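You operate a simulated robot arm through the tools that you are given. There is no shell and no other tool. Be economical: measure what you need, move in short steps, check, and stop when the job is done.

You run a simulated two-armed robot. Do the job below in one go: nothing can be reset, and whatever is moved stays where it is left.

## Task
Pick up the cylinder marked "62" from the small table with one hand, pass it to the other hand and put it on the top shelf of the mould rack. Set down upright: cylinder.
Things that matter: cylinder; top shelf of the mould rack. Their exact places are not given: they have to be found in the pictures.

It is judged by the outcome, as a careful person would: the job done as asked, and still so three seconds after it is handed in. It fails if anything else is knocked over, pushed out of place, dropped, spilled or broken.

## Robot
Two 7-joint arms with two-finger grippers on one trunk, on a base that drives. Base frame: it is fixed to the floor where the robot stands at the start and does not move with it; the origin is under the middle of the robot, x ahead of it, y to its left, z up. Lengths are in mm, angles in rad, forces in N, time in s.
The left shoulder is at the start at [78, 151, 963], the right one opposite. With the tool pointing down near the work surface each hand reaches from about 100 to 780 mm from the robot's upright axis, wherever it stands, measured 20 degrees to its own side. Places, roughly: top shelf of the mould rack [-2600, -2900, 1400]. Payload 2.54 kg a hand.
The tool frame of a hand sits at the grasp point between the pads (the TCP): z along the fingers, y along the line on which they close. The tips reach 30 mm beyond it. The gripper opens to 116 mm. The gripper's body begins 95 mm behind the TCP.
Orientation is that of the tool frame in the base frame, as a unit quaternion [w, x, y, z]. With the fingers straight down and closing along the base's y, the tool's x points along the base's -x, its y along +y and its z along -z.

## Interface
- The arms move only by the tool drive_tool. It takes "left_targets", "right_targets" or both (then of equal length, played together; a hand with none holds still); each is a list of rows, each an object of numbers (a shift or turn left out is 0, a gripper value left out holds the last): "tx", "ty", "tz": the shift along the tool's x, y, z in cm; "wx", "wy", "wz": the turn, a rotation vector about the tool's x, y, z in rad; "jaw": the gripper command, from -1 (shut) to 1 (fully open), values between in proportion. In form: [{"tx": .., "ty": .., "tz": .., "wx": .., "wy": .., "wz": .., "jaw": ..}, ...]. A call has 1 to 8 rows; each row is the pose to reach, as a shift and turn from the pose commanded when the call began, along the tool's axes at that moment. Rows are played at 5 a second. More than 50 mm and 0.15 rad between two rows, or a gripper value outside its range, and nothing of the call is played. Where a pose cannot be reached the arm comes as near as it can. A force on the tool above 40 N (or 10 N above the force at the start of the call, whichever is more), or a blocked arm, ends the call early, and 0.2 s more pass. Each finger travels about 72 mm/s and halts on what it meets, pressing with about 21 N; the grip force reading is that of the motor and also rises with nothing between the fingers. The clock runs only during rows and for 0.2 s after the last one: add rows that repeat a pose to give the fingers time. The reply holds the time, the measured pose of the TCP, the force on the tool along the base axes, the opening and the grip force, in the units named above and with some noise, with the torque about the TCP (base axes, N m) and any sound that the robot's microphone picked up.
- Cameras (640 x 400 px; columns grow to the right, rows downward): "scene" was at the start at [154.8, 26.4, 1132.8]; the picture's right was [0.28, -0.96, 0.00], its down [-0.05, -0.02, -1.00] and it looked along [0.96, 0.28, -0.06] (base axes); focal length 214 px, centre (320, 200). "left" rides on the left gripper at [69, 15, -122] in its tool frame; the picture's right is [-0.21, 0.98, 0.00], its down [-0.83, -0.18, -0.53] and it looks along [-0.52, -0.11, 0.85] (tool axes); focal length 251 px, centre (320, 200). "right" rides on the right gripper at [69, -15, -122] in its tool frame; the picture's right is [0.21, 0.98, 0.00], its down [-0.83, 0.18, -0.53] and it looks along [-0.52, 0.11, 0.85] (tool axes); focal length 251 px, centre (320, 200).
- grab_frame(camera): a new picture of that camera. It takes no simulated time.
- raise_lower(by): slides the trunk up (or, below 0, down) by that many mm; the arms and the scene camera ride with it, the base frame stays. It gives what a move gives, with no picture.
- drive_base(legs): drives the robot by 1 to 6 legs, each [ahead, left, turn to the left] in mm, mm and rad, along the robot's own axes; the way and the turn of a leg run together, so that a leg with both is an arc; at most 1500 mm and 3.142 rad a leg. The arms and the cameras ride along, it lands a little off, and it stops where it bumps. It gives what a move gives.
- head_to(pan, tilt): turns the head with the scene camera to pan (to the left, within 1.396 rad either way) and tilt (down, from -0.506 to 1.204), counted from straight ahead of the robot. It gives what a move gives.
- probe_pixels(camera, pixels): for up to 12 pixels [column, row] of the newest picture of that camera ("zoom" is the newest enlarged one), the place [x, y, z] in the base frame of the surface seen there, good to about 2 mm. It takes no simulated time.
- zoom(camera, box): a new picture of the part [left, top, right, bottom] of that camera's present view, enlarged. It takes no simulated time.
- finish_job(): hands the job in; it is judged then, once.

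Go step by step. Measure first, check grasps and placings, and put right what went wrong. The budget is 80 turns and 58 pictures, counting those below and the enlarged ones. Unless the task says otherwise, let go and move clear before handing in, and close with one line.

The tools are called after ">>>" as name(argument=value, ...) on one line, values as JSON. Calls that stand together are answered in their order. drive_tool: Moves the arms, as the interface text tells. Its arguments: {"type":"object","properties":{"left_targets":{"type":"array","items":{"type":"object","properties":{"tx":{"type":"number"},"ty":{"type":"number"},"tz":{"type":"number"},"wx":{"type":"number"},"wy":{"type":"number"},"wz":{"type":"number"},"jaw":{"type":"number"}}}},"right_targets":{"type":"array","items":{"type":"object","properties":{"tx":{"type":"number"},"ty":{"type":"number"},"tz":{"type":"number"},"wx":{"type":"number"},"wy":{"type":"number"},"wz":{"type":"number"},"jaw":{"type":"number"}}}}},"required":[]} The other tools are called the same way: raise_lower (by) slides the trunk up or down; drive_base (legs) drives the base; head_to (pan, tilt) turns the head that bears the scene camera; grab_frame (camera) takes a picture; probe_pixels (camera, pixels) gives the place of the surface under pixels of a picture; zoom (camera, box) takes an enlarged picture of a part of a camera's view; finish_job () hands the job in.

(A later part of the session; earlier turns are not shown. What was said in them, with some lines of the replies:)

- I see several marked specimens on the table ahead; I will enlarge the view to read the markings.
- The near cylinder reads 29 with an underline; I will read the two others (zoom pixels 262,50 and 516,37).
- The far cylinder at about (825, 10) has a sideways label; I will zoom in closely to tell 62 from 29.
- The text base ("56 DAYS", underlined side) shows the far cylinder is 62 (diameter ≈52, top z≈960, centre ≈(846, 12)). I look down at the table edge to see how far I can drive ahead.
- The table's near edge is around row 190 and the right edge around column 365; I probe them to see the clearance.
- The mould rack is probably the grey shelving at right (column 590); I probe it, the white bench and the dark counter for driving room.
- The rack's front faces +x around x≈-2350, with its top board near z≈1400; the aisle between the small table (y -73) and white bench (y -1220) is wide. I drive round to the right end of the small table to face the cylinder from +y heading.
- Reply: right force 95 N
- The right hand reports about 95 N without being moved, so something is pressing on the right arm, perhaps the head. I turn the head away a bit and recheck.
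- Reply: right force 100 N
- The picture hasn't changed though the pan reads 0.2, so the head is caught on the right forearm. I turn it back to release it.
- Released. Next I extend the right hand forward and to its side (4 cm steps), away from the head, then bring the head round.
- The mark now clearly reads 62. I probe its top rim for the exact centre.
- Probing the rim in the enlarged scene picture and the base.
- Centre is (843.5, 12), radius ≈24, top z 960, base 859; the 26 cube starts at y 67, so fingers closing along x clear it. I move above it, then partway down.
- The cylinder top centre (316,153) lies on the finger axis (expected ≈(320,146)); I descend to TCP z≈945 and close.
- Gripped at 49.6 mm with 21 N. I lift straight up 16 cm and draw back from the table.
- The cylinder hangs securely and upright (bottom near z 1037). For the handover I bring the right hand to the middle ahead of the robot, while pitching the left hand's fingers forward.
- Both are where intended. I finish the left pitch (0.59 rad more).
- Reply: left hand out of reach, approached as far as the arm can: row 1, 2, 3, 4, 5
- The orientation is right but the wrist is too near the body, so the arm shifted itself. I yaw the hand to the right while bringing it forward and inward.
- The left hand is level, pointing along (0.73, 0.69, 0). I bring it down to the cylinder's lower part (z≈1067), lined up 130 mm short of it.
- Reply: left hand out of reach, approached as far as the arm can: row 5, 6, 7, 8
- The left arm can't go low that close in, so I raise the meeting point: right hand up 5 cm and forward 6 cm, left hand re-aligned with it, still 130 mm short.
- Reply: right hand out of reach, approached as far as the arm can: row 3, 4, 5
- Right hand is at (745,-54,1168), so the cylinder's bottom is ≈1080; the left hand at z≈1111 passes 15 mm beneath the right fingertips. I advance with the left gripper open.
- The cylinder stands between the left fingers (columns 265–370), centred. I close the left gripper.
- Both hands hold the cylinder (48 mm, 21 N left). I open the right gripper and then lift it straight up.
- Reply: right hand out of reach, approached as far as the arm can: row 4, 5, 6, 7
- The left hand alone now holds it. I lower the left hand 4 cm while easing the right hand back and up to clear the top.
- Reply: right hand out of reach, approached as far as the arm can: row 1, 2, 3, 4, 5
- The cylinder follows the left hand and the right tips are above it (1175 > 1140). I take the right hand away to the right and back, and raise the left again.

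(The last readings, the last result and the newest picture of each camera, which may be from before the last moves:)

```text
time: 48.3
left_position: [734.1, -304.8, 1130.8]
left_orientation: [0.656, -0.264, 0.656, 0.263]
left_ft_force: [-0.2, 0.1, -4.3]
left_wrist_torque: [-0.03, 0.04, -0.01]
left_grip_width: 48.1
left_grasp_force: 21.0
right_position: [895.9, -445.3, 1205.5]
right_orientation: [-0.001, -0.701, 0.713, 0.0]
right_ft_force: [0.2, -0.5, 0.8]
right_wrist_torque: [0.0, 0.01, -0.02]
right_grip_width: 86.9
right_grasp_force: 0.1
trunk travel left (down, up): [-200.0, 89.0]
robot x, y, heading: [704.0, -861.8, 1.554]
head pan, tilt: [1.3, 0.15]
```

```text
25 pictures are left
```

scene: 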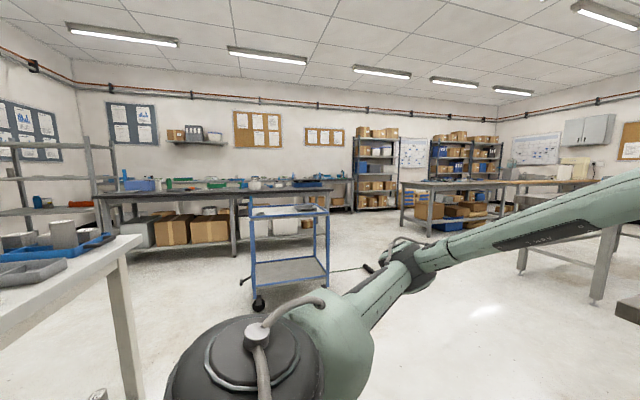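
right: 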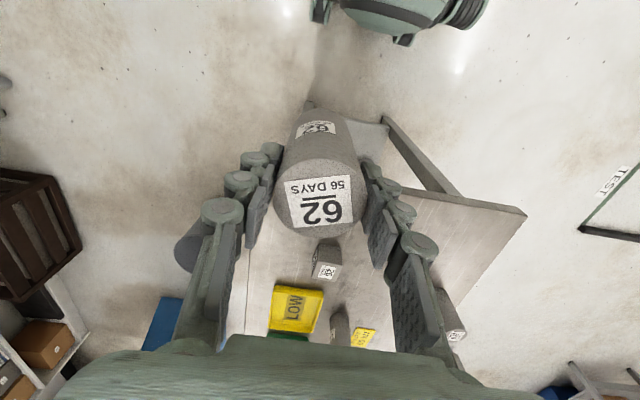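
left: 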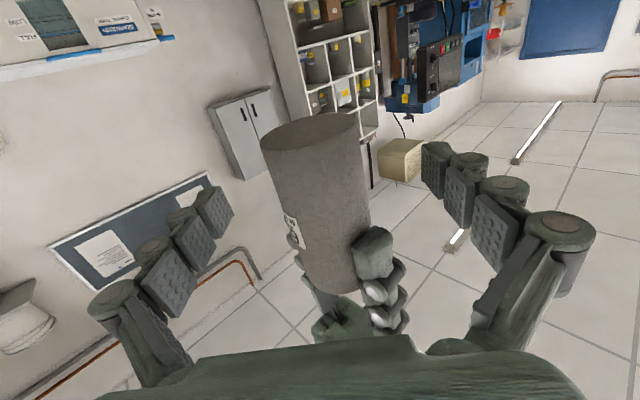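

The cylinder is firmly held (-4 N on left). I see the rack at far left (column 60) and a blue cart at (290,250); I probe these to plan the drive.

>>> probe_pixels(camera="scene", pixels=[[85, 145], [40, 145], [100, 200], [235, 195], [260, 305], [328, 285], [250, 210], [112, 250], [135, 245], [85, 180], [50, 205], [330, 190]])

>>> zoom(camera="scene", box=[0, 100, 200, 260])

```text
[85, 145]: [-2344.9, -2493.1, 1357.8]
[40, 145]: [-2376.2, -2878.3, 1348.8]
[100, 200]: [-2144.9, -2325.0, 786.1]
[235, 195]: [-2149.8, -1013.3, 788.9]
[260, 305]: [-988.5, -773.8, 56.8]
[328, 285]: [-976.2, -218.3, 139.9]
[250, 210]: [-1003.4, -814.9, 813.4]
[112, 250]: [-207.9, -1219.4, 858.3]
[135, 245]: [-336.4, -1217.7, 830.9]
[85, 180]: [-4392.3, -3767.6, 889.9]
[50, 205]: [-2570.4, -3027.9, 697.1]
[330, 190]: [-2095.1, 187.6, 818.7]
```

```text
2.50 times, centred on (100, 180) of scene
```

zoom: 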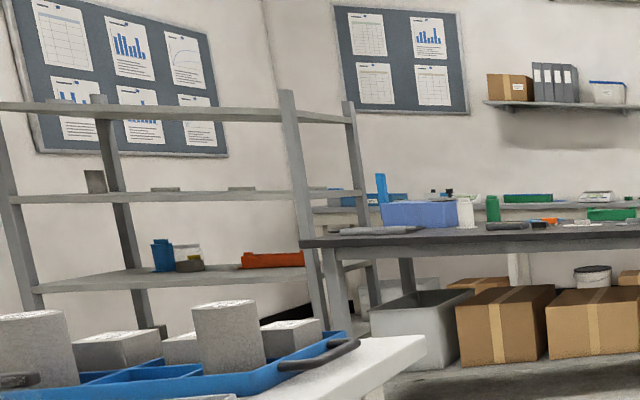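

Rack front is at x≈-2345 (y -2490 to -3400); the cart occupies x<-976, y -815…-220 and the white bench ends at x≈-336, so there's a 640 mm gap to pass. I drive ahead, turn to face -x, and go to about x=-650.

>>> drive_base(legs=[[200, 0, 0], [0, 0, 1.588], [1000, 0, 0]])

>>> head_to(pan=0.6, tilt=0.5)

>>> grab_frame(camera="scene")

```text
time: 58.6
left_position: [-832.7, -690.8, 1130.8]
left_orientation: [0.261, -0.657, 0.261, 0.657]
left_ft_force: [-0.3, 0.0, -4.6]
left_wrist_torque: [0.0, 0.01, 0.01]
left_grip_width: 48.2
left_grasp_force: 20.7
right_position: [-701.6, -521.0, 1204.4]
right_orientation: [-0.001, 1.0, 0.017, 0.0]
right_ft_force: [-0.3, 0.3, 0.0]
right_wrist_torque: [0.02, -0.04, 0.05]
right_grip_width: 87.2
right_grasp_force: 0.1
trunk travel left (down, up): [-200.0, 89.0]
robot x, y, heading: [-278.7, -690.0, -3.106]
head pan, tilt: [1.3, 0.15]
```

```text
time: 59.7
left_position: [-832.5, -690.4, 1130.8]
left_orientation: [0.262, -0.657, 0.262, 0.657]
left_ft_force: [-0.2, -0.6, -4.1]
left_wrist_torque: [0.03, -0.01, -0.02]
left_grip_width: 47.8
left_grasp_force: 21.1
right_position: [-701.9, -519.8, 1205.2]
right_orientation: [0.001, 1.0, 0.018, -0.001]
right_ft_force: [0.0, -0.3, 0.1]
right_wrist_torque: [-0.02, 0.0, -0.03]
right_grip_width: 87.3
right_grasp_force: 0.1
trunk travel left (down, up): [-200.0, 89.0]
robot x, y, heading: [-272.9, -692.1, -3.109]
head pan, tilt: [0.6, 0.499]
```

```text
23 pictures are left
```

scene: 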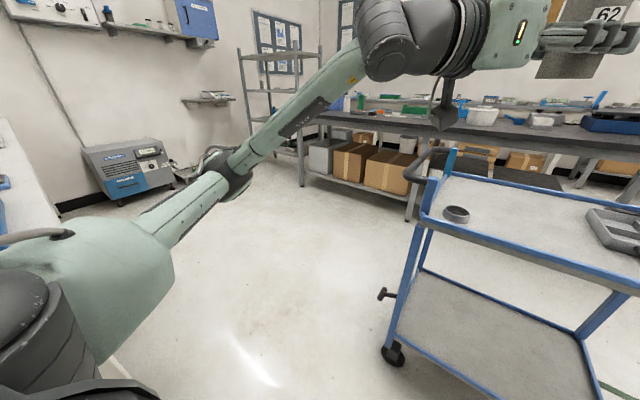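

Clear floor lies ahead-left. I probe the cart's handle and corner, the left elbow, and the bench corner to check clearances.

>>> probe_pixels(camera="scene", pixels=[[425, 165], [450, 155], [415, 200], [385, 350], [382, 293], [235, 185], [100, 250], [10, 190], [30, 225], [290, 75], [240, 55], [200, 300]])

```text
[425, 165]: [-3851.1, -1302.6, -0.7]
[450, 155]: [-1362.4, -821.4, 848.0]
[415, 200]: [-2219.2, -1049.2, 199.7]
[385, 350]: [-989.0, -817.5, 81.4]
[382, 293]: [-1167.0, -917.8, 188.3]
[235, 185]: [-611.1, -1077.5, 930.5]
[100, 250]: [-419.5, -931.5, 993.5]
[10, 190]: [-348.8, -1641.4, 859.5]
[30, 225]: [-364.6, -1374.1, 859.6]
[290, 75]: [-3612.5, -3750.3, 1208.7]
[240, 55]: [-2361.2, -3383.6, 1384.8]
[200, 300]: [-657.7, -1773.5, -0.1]
```

The left elbow is at z≈930, so I raise the trunk fully first. Then I thread between cart and bench and on toward the rack, staying 600+ mm off it.

>>> raise_lower(by=88)

>>> drive_base(legs=[[380, 0, -0.033], [20, 220, 0], [60, 200, 0], [20, 250, 0], [700, 820, 0]])

>>> grab_frame(camera="scene")

```text
time: 60.9
left_position: [-833.1, -690.6, 1217.9]
left_orientation: [0.26, -0.657, 0.26, 0.658]
left_ft_force: [0.7, 0.0, -4.7]
left_wrist_torque: [-0.01, 0.0, -0.02]
left_grip_width: 47.8
left_grasp_force: 20.8
right_position: [-702.3, -521.2, 1292.3]
right_orientation: [0.0, 1.0, 0.017, 0.0]
right_ft_force: [-0.7, -0.2, 0.3]
right_wrist_torque: [-0.03, -0.03, 0.03]
right_grip_width: 87.2
right_grasp_force: 0.1
trunk travel left (down, up): [-288.0, 1.0]
robot x, y, heading: [-275.1, -688.8, -3.109]
head pan, tilt: [0.6, 0.499]
```

```text
time: 63.5
left_position: [-1213.1, -670.5, 1218.1]
left_orientation: [-0.275, 0.653, -0.276, -0.649]
left_ft_force: [0.4, 0.2, -3.2]
left_wrist_torque: [0.02, -0.02, 0.0]
left_grip_width: 47.9
left_grasp_force: 21.5
right_position: [-1074.6, -506.3, 1293.1]
right_orientation: [0.001, 1.0, -0.003, 0.0]
right_ft_force: [0.5, 0.1, 1.7]
right_wrist_torque: [-0.01, 0.01, 0.0]
right_grip_width: 87.2
right_grasp_force: 0.1
trunk travel left (down, up): [-288.0, 1.0]
robot x, y, heading: [-658.4, -693.1, 3.133]
head pan, tilt: [0.6, 0.499]
stopped in leg 1: the robot was blocked; the commanded pose is now the measured one
```

```text
22 pictures are left
```

scene: 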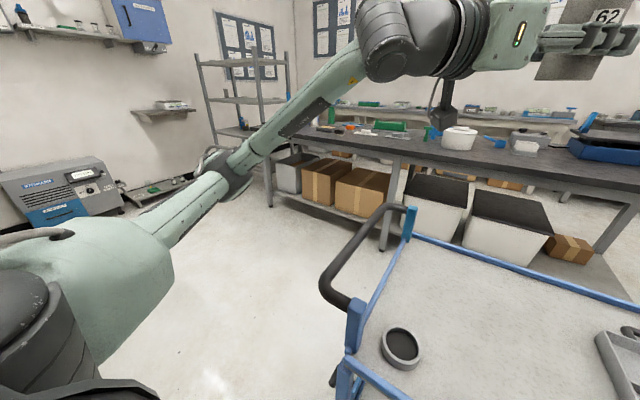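

The base touched the cart at x≈-658 (base front ≈320 mm). I check whether the cart moved, raise the left hand toward shelf height (which lifts its elbow), and back off.

>>> probe_pixels(camera="scene", pixels=[[355, 312], [347, 370], [410, 215], [335, 285], [360, 205], [400, 345], [370, 365], [400, 385]])

>>> drive_base(legs=[[-200, 0, 0]])

>>> drive_tool(left_targets=[{"tx": -3}, {"tx": -6}, {"tx": -9}, {"tx": -12}, {"tx": -15}, {"tx": -18}, {"tx": -20}, {"tx": -20}])

>>> grab_frame(camera="scene")

```text
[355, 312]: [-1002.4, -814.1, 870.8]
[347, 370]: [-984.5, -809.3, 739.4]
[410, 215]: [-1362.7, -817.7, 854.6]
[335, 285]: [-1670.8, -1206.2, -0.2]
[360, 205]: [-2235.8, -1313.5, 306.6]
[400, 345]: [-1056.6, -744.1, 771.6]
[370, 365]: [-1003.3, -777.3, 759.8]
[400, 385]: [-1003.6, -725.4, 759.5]
```

```text
time: 65.0
left_position: [-1015.9, -672.5, 1218.5]
left_orientation: [-0.274, 0.653, -0.275, -0.651]
left_ft_force: [0.3, -0.1, -4.5]
left_wrist_torque: [-0.02, -0.01, -0.01]
left_grip_width: 48.0
left_grasp_force: 21.2
right_position: [-876.0, -508.9, 1292.6]
right_orientation: [0.0, 1.0, -0.003, -0.001]
right_ft_force: [0.9, -0.5, 0.3]
right_wrist_torque: [0.02, 0.05, 0.02]
right_grip_width: 86.8
right_grasp_force: 0.1
trunk travel left (down, up): [-288.0, 1.0]
robot x, y, heading: [-458.6, -697.6, 3.135]
head pan, tilt: [0.6, 0.499]
```

```text
time: 66.8
left_position: [-1017.3, -671.5, 1417.3]
left_orientation: [-0.274, 0.653, -0.275, -0.65]
left_ft_force: [0.7, 0.1, -4.7]
left_wrist_torque: [-0.01, 0.0, 0.01]
left_grip_width: 48.2
left_grasp_force: 21.1
right_position: [-877.8, -508.7, 1292.3]
right_orientation: [0.002, 1.0, -0.003, 0.0]
right_ft_force: [1.6, 0.0, -0.6]
right_wrist_torque: [0.01, -0.02, -0.01]
right_grip_width: 86.9
right_grasp_force: 0.0
trunk travel left (down, up): [-288.0, 1.0]
robot x, y, heading: [-458.8, -696.1, 3.137]
head pan, tilt: [0.6, 0.499]
```

```text
21 pictures are left
```

scene: 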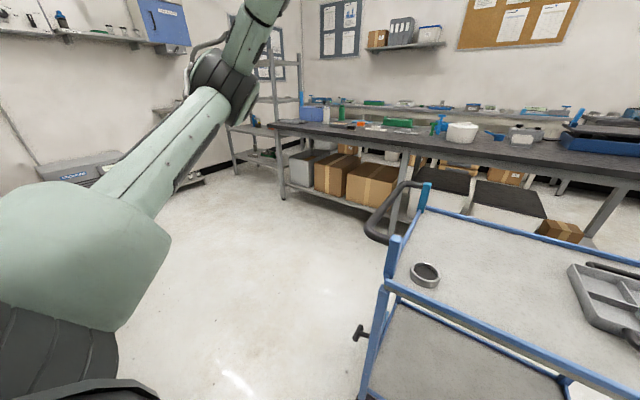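

The cart did not move, and the left hand reached z 1417 with its elbow high. I turn 1.02 rad left and pass diagonally between the bench and cart corners (≈380 mm each side).

>>> drive_base(legs=[[0, 0, 1.02], [950, 0, 0]])

>>> head_to(pan=0.3, tilt=0.1)

>>> grab_frame(camera="scene")

```text
time: 74.6
left_position: [-1278.0, -1988.4, 1418.7]
left_orientation: [0.082, 0.704, 0.083, -0.701]
left_ft_force: [-0.2, 0.0, -4.0]
left_wrist_torque: [-0.02, 0.02, 0.01]
left_grip_width: 48.3
left_grasp_force: 21.2
right_position: [-1346.6, -1783.8, 1293.2]
right_orientation: [0.001, 0.872, 0.489, 0.0]
right_ft_force: [-1.2, -1.0, -0.6]
right_wrist_torque: [0.0, 0.0, 0.01]
right_grip_width: 86.8
right_grasp_force: 0.0
trunk travel left (down, up): [-288.0, 1.0]
robot x, y, heading: [-970.8, -1521.6, -2.115]
head pan, tilt: [0.6, 0.499]
```

```text
time: 75.4
left_position: [-1279.6, -1988.6, 1416.9]
left_orientation: [0.082, 0.704, 0.082, -0.701]
left_ft_force: [0.8, 0.1, -4.3]
left_wrist_torque: [0.01, 0.03, 0.0]
left_grip_width: 48.0
left_grasp_force: 20.4
right_position: [-1346.6, -1782.7, 1292.8]
right_orientation: [0.001, 0.872, 0.489, 0.0]
right_ft_force: [-0.1, -0.3, 0.0]
right_wrist_torque: [0.0, 0.03, -0.02]
right_grip_width: 87.1
right_grasp_force: 0.1
trunk travel left (down, up): [-288.0, 1.0]
robot x, y, heading: [-968.9, -1523.2, -2.121]
head pan, tilt: [0.3, 0.099]
```

```text
20 pictures are left
```

scene: 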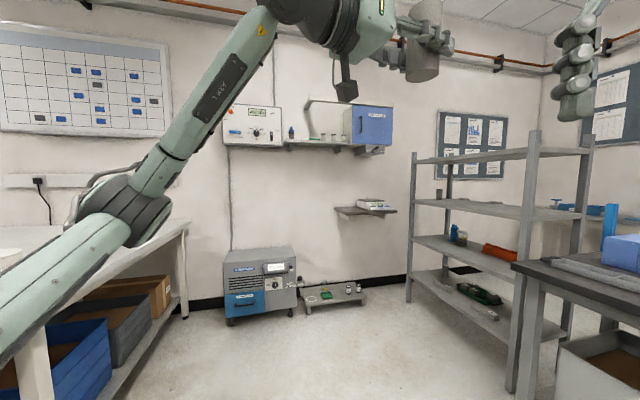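

I'm through; rack seen at columns 410–590 with its front facing +x. I drive to bring the cylinder about 145 mm before the front of the top shelf, with the hand pointing about 22° off straight in.

>>> drive_base(legs=[[1400, 43, 0], [0, 0, -0.629]])

>>> head_to(pan=0.1, tilt=-0.2)

>>> grab_frame(camera="scene")

>>> grab_frame(camera="right")

```text
time: 84.2
left_position: [-2204.4, -2925.4, 1418.2]
left_orientation: [-0.147, 0.693, -0.147, -0.691]
left_ft_force: [0.6, -0.1, -4.7]
left_wrist_torque: [0.03, 0.0, 0.04]
left_grip_width: 48.1
left_grasp_force: 20.9
right_position: [-2135.3, -2722.2, 1292.4]
right_orientation: [0.001, 0.983, 0.184, 0.001]
right_ft_force: [-0.6, 1.8, -0.2]
right_wrist_torque: [-0.01, -0.01, 0.01]
right_grip_width: 87.0
right_grasp_force: 0.0
trunk travel left (down, up): [-288.0, 1.0]
robot x, y, heading: [-1678.8, -2742.8, -2.774]
head pan, tilt: [0.3, 0.099]
```

```text
time: 85.0
left_position: [-2205.2, -2925.5, 1416.8]
left_orientation: [-0.147, 0.693, -0.147, -0.69]
left_ft_force: [0.1, 0.6, -4.2]
left_wrist_torque: [0.02, -0.02, -0.02]
left_grip_width: 47.7
left_grasp_force: 20.8
right_position: [-2134.7, -2722.3, 1293.3]
right_orientation: [0.001, 0.983, 0.185, -0.001]
right_ft_force: [0.8, 0.3, 0.6]
right_wrist_torque: [-0.01, 0.0, -0.01]
right_grip_width: 87.2
right_grasp_force: 0.2
trunk travel left (down, up): [-288.0, 1.0]
robot x, y, heading: [-1676.5, -2744.3, -2.77]
head pan, tilt: [0.099, -0.201]
```

```text
19 pictures are left
```

scene: 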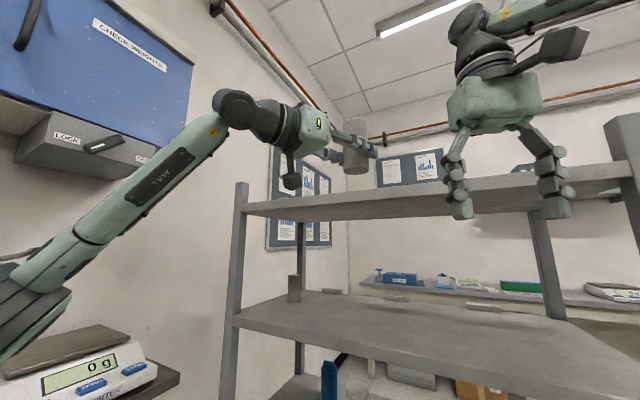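

```text
18 pictures are left
```

right: 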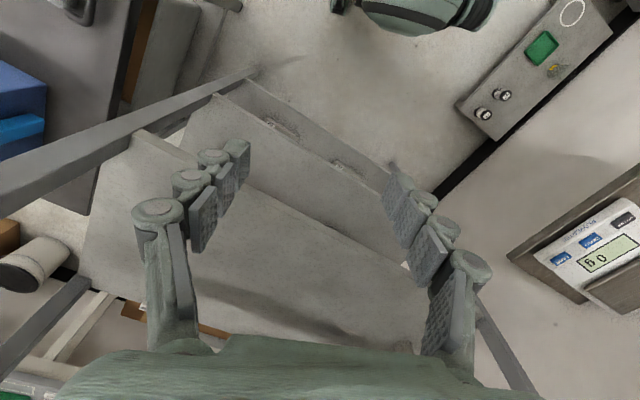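

I can see the top shelf in both pictures; I probe it for front edge, surface height and contents.

>>> probe_pixels(camera="right", pixels=[[140, 140], [300, 225], [400, 275], [290, 260], [120, 200], [220, 300], [350, 300], [300, 215], [290, 150], [320, 330]])

>>> probe_pixels(camera="scene", pixels=[[300, 208], [300, 214], [400, 196], [400, 205], [520, 190], [250, 208], [300, 201], [400, 188], [355, 150], [242, 190], [635, 120]])

>>> zoom(camera="scene", box=[220, 110, 480, 260])

```text
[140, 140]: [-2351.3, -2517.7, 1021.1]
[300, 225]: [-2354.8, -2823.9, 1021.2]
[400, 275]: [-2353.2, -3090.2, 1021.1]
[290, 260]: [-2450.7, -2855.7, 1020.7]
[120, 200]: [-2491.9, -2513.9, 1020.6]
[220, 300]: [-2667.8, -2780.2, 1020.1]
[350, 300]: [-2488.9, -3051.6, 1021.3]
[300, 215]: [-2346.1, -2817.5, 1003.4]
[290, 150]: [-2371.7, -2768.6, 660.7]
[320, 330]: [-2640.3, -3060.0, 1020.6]
```

```text
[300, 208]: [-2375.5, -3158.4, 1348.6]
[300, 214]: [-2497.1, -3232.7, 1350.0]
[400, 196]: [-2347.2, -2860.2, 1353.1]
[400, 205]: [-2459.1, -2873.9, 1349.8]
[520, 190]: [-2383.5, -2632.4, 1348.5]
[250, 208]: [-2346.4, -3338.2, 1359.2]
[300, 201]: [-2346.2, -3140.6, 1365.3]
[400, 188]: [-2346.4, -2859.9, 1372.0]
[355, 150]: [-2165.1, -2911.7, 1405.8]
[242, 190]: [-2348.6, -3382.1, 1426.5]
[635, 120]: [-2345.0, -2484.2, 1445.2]
```

```text
2.46 times, centred on (350, 185) of scene
```

zoom: 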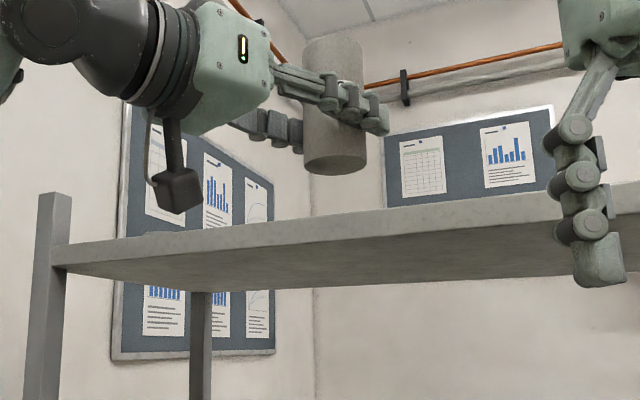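

The top shelf is a plain board: underside 1350, front at x -2346. I pitch the right hand and raise it so its camera can look over the top surface.

>>> probe_pixels(camera="zoom", pixels=[[300, 222], [300, 218], [300, 214], [400, 208], [400, 204], [165, 238], [165, 234], [500, 198], [335, 170], [180, 190], [450, 203]])

>>> drive_tool(right_targets=[{"tz": -2, "wy": -0.1}, {"tz": -5, "wy": -0.2}, {"tz": -8, "wy": -0.3}, {"tz": -11, "wy": -0.4}, {"tz": -14, "wy": -0.5}, {"tz": -17, "wy": -0.6}, {"tz": -18, "wy": -0.7}, {"tz": -18, "wy": -0.7}])

>>> grab_frame(camera="right")

```text
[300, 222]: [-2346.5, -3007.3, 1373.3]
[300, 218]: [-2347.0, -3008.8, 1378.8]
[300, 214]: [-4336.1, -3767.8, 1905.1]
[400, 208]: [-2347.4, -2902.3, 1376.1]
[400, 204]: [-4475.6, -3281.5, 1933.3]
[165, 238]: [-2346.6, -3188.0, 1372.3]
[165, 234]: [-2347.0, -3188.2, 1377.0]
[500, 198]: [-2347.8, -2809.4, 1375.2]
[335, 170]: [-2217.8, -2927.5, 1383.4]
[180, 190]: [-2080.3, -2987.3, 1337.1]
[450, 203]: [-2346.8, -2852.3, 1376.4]
```

```text
time: 86.8
left_position: [-2205.0, -2926.5, 1417.3]
left_orientation: [-0.147, 0.693, -0.147, -0.691]
left_ft_force: [0.1, 1.0, -4.7]
left_wrist_torque: [0.0, 0.0, 0.0]
left_grip_width: 47.9
left_grasp_force: 20.9
right_position: [-2134.9, -2721.8, 1473.8]
right_orientation: [0.064, 0.923, 0.173, -0.338]
right_ft_force: [0.5, 0.1, -0.2]
right_wrist_torque: [0.02, 0.02, -0.01]
right_grip_width: 87.1
right_grasp_force: 0.0
trunk travel left (down, up): [-288.0, 1.0]
robot x, y, heading: [-1676.8, -2745.1, -2.77]
head pan, tilt: [0.099, -0.201]
```

```text
16 pictures are left
```

right: 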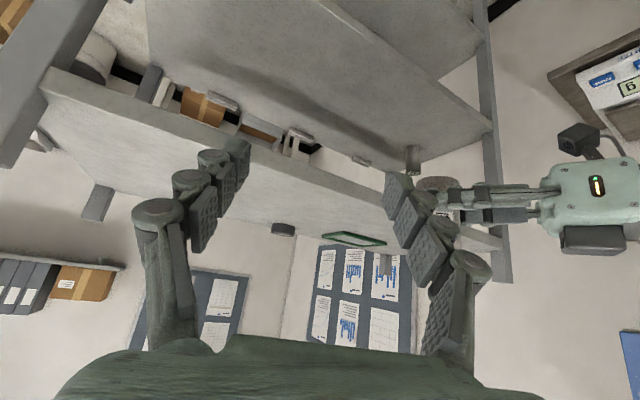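

The board top is ≈1379. The right camera (upside-down view) shows a few things at the rear of the top shelf; I zoom in on the placing area near (400,200).

>>> zoom(camera="right", box=[220, 110, 520, 290])

>>> probe_pixels(camera="right", pixels=[[285, 228], [355, 236], [300, 160], [300, 200], [350, 185], [370, 210], [385, 262], [100, 200], [330, 225], [440, 190], [445, 215], [280, 185]])

```text
2.13 times, centred on (370, 200) of right
```

zoom: 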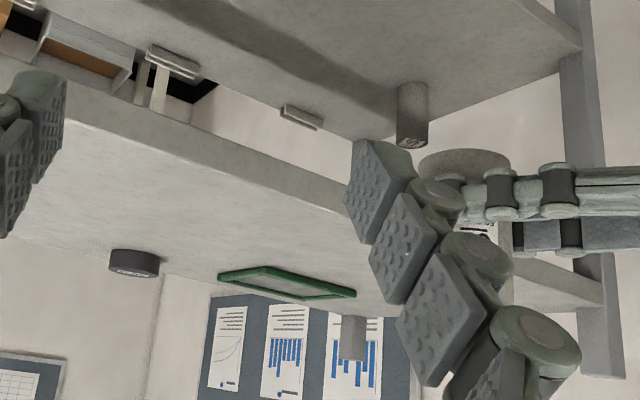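

```text
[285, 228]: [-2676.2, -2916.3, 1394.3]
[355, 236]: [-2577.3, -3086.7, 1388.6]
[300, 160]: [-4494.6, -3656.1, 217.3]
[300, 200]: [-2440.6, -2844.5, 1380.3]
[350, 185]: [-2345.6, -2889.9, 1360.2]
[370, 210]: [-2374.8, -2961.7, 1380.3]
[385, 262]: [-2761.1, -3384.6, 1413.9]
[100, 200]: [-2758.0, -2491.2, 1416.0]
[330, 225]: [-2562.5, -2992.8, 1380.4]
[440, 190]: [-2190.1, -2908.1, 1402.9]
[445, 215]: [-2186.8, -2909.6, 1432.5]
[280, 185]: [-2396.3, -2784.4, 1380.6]
```

The shelf surface is z 1380 and clear from the front edge to x≈-2560. The cylinder bottom is ≈1382, so I raise 4 cm, then drive 150 mm ahead.

>>> drive_tool(left_targets=[{"tx": -2}, {"tx": -4}, {"tx": -4}])

>>> drive_base(legs=[[150, 0, 0]])

>>> grab_frame(camera="right")

>>> grab_frame(camera="scene")

```text
time: 87.6
left_position: [-2205.9, -2926.7, 1456.7]
left_orientation: [-0.147, 0.693, -0.148, -0.69]
left_ft_force: [-0.3, -0.1, -4.3]
left_wrist_torque: [0.01, -0.01, -0.01]
left_grip_width: 48.0
left_grasp_force: 21.2
right_position: [-2135.5, -2722.0, 1473.7]
right_orientation: [0.064, 0.923, 0.174, -0.337]
right_ft_force: [0.4, 0.5, -0.5]
right_wrist_torque: [0.04, -0.03, -0.03]
right_grip_width: 86.9
right_grasp_force: 0.0
trunk travel left (down, up): [-288.0, 1.0]
robot x, y, heading: [-1674.3, -2744.4, -2.771]
head pan, tilt: [0.099, -0.201]
```

```text
time: 89.0
left_position: [-2347.1, -2980.9, 1456.8]
left_orientation: [-0.147, 0.693, -0.147, -0.69]
left_ft_force: [-0.1, 0.0, -4.9]
left_wrist_torque: [0.03, 0.02, -0.04]
left_grip_width: 48.0
left_grasp_force: 21.3
right_position: [-2275.1, -2775.2, 1473.9]
right_orientation: [0.064, 0.923, 0.173, -0.337]
right_ft_force: [-0.7, -0.3, 0.0]
right_wrist_torque: [-0.01, -0.01, -0.01]
right_grip_width: 86.8
right_grasp_force: 0.0
trunk travel left (down, up): [-288.0, 1.0]
robot x, y, heading: [-1819.4, -2797.7, -2.77]
head pan, tilt: [0.099, -0.201]
```

```text
14 pictures are left
```

right: 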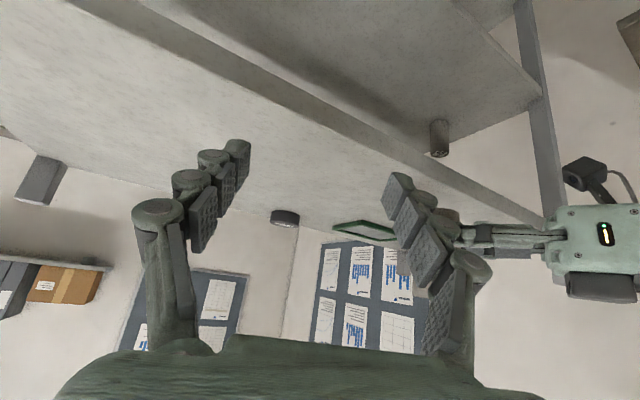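

```text
13 pictures are left
```

scene: 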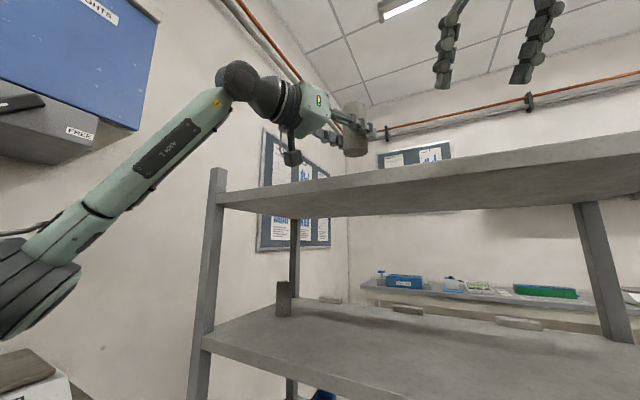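

The cylinder hangs just over the front edge, 42 mm above the board. I advance 6 cm along the fingers and lower 3.6 cm.

>>> drive_tool(left_targets=[{"tz": 3}, {"tz": 6}, {"tz": 6.2}, {"tz": 6.2, "tx": 1.5}, {"tz": 6.2, "tx": 3}, {"tz": 6.2, "tx": 3.6}, {"tz": 6.2, "tx": 3.6}])

>>> zoom(camera="scene", box=[220, 80, 460, 230])

```text
time: 90.6
left_position: [-2402.0, -2955.2, 1420.5]
left_orientation: [-0.147, 0.693, -0.147, -0.691]
left_ft_force: [0.9, -0.1, -4.5]
left_wrist_torque: [0.0, -0.02, -0.01]
left_grip_width: 48.2
left_grasp_force: 20.8
right_position: [-2273.5, -2775.3, 1472.8]
right_orientation: [0.064, 0.923, 0.173, -0.337]
right_ft_force: [-0.1, 0.0, 0.4]
right_wrist_torque: [-0.01, -0.03, 0.03]
right_grip_width: 87.1
right_grasp_force: 0.1
trunk travel left (down, up): [-288.0, 1.0]
robot x, y, heading: [-1819.7, -2798.6, -2.772]
head pan, tilt: [0.099, -0.201]
```

```text
2.67 times, centred on (340, 155) of scene
```

zoom: 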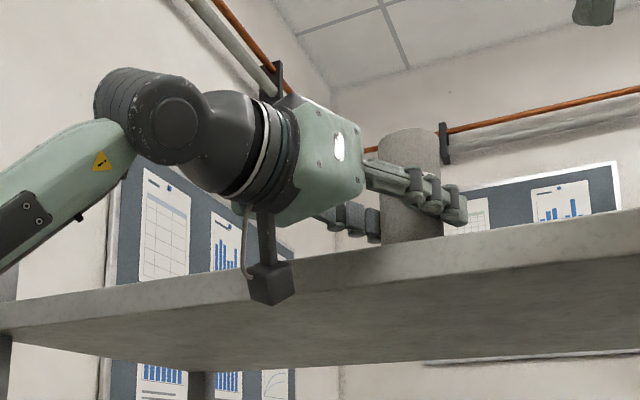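

The cylinder is over the shelf, about 6 mm above it, with the wrist camera outside the front edge. I lower slowly to contact.

>>> drive_tool(left_targets=[{"tx": 0.2}, {"tx": 0.35}, {"tx": 0.5}, {"tx": 0.6}, {"tx": 0.65}, {"tx": 0.65}])

```text
time: 92.0
left_position: [-2403.1, -2956.3, 1414.3]
left_orientation: [-0.148, 0.692, -0.148, -0.691]
left_ft_force: [-1.5, -1.8, -0.1]
left_wrist_torque: [0.0, 0.17, 0.07]
left_grip_width: 48.0
left_grasp_force: 20.9
right_position: [-2274.8, -2775.9, 1473.0]
right_orientation: [0.065, 0.923, 0.173, -0.337]
right_ft_force: [-0.1, -0.2, -0.2]
right_wrist_torque: [-0.01, 0.0, 0.03]
right_grip_width: 87.0
right_grasp_force: 0.1
trunk travel left (down, up): [-288.0, 1.0]
robot x, y, heading: [-1819.6, -2797.1, -2.773]
head pan, tilt: [0.099, -0.201]
```

The weight has gone off the hand (force z ≈0), so the cylinder stands on the shelf. I open the left gripper fully and look.

>>> drive_tool(left_targets=[{"jaw": -0.1}, {"jaw": 0.1}, {"jaw": 0.5}, {"jaw": 1}, {"jaw": 1}, {"jaw": 1}])

>>> grab_frame(camera="left")

```text
time: 93.4
left_position: [-2402.5, -2954.9, 1413.9]
left_orientation: [-0.148, 0.693, -0.148, -0.69]
left_ft_force: [-0.4, -0.6, -0.5]
left_wrist_torque: [0.01, 0.02, 0.02]
left_grip_width: 116.2
left_grasp_force: 0.1
right_position: [-2273.6, -2775.8, 1475.7]
right_orientation: [0.064, 0.923, 0.173, -0.338]
right_ft_force: [-0.1, -0.4, 0.7]
right_wrist_torque: [-0.05, -0.02, 0.02]
right_grip_width: 87.0
right_grasp_force: 0.2
trunk travel left (down, up): [-288.0, 1.0]
robot x, y, heading: [-1820.2, -2802.9, -2.765]
head pan, tilt: [0.099, -0.201]
```

```text
11 pictures are left
```

left: 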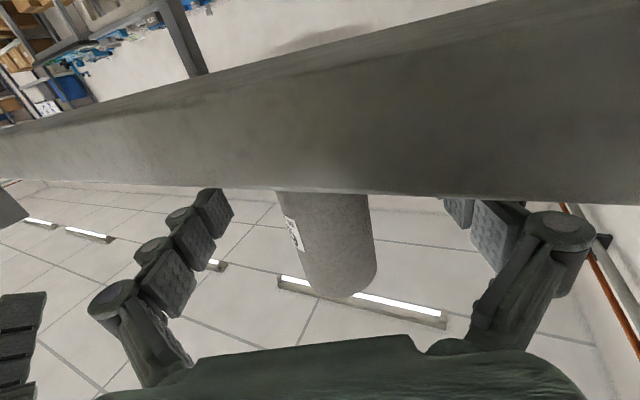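

It stands upright and clear between the open fingers (columns 275–375). I withdraw the left hand straight back along the fingers.

>>> drive_tool(left_targets=[{"tz": -2}, {"tz": -5}, {"tz": -8}, {"tz": -11}, {"tz": -13}, {"tz": -13}])

>>> drive_base(legs=[[-250, 0, 0]])

>>> grab_frame(camera="scene")

>>> zoom(camera="right", box=[220, 80, 520, 290])

```text
time: 94.8
left_position: [-2283.4, -3008.5, 1412.4]
left_orientation: [-0.147, 0.693, -0.147, -0.69]
left_ft_force: [0.6, -0.4, 0.0]
left_wrist_torque: [0.0, 0.01, -0.01]
left_grip_width: 116.0
left_grasp_force: 0.2
right_position: [-2274.6, -2774.8, 1473.0]
right_orientation: [0.063, 0.923, 0.173, -0.338]
right_ft_force: [-1.0, 0.1, -0.8]
right_wrist_torque: [-0.02, -0.03, 0.0]
right_grip_width: 87.0
right_grasp_force: 0.1
trunk travel left (down, up): [-288.0, 1.0]
robot x, y, heading: [-1816.3, -2799.3, -2.772]
head pan, tilt: [0.099, -0.201]
```

```text
time: 96.6
left_position: [-2051.1, -2917.5, 1412.6]
left_orientation: [-0.149, 0.692, -0.149, -0.69]
left_ft_force: [0.6, -0.2, 0.1]
left_wrist_torque: [-0.04, -0.04, 0.01]
left_grip_width: 115.9
left_grasp_force: 0.1
right_position: [-2042.2, -2684.2, 1475.2]
right_orientation: [0.064, 0.923, 0.172, -0.337]
right_ft_force: [0.5, -0.5, 0.7]
right_wrist_torque: [-0.02, 0.04, -0.02]
right_grip_width: 86.8
right_grasp_force: 0.1
trunk travel left (down, up): [-288.0, 1.0]
robot x, y, heading: [-1586.6, -2706.4, -2.772]
head pan, tilt: [0.099, -0.201]
```

```text
10 pictures are left
```

scene: 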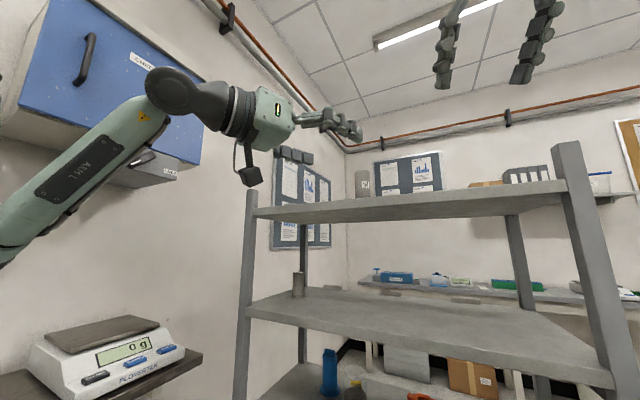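

```text
1.90 times, centred on (370, 185) of right
```

zoom: 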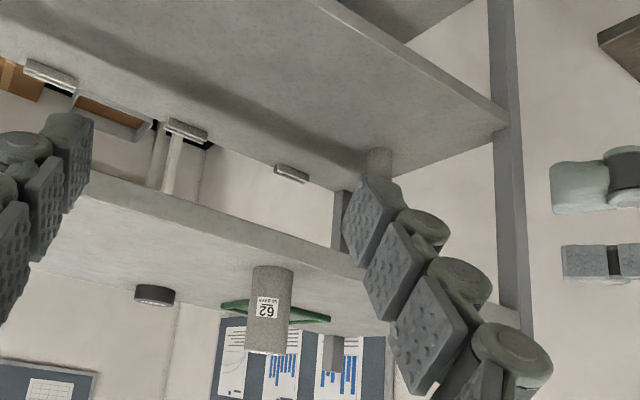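

The cylinder "62" stands upright on the top shelf, at (362,183) in the scene picture. Both hands are clear, so I hand the job in.

>>> finish_job()

```text
The job is handed in.
```

I picked up cylinder "62" with the right hand, passed it to the left, and set it upright on the top shelf of the mould rack. Both hands are clear. The base bumped the blue cart once on the way, but the measurements afterwards showed the cart had not moved.
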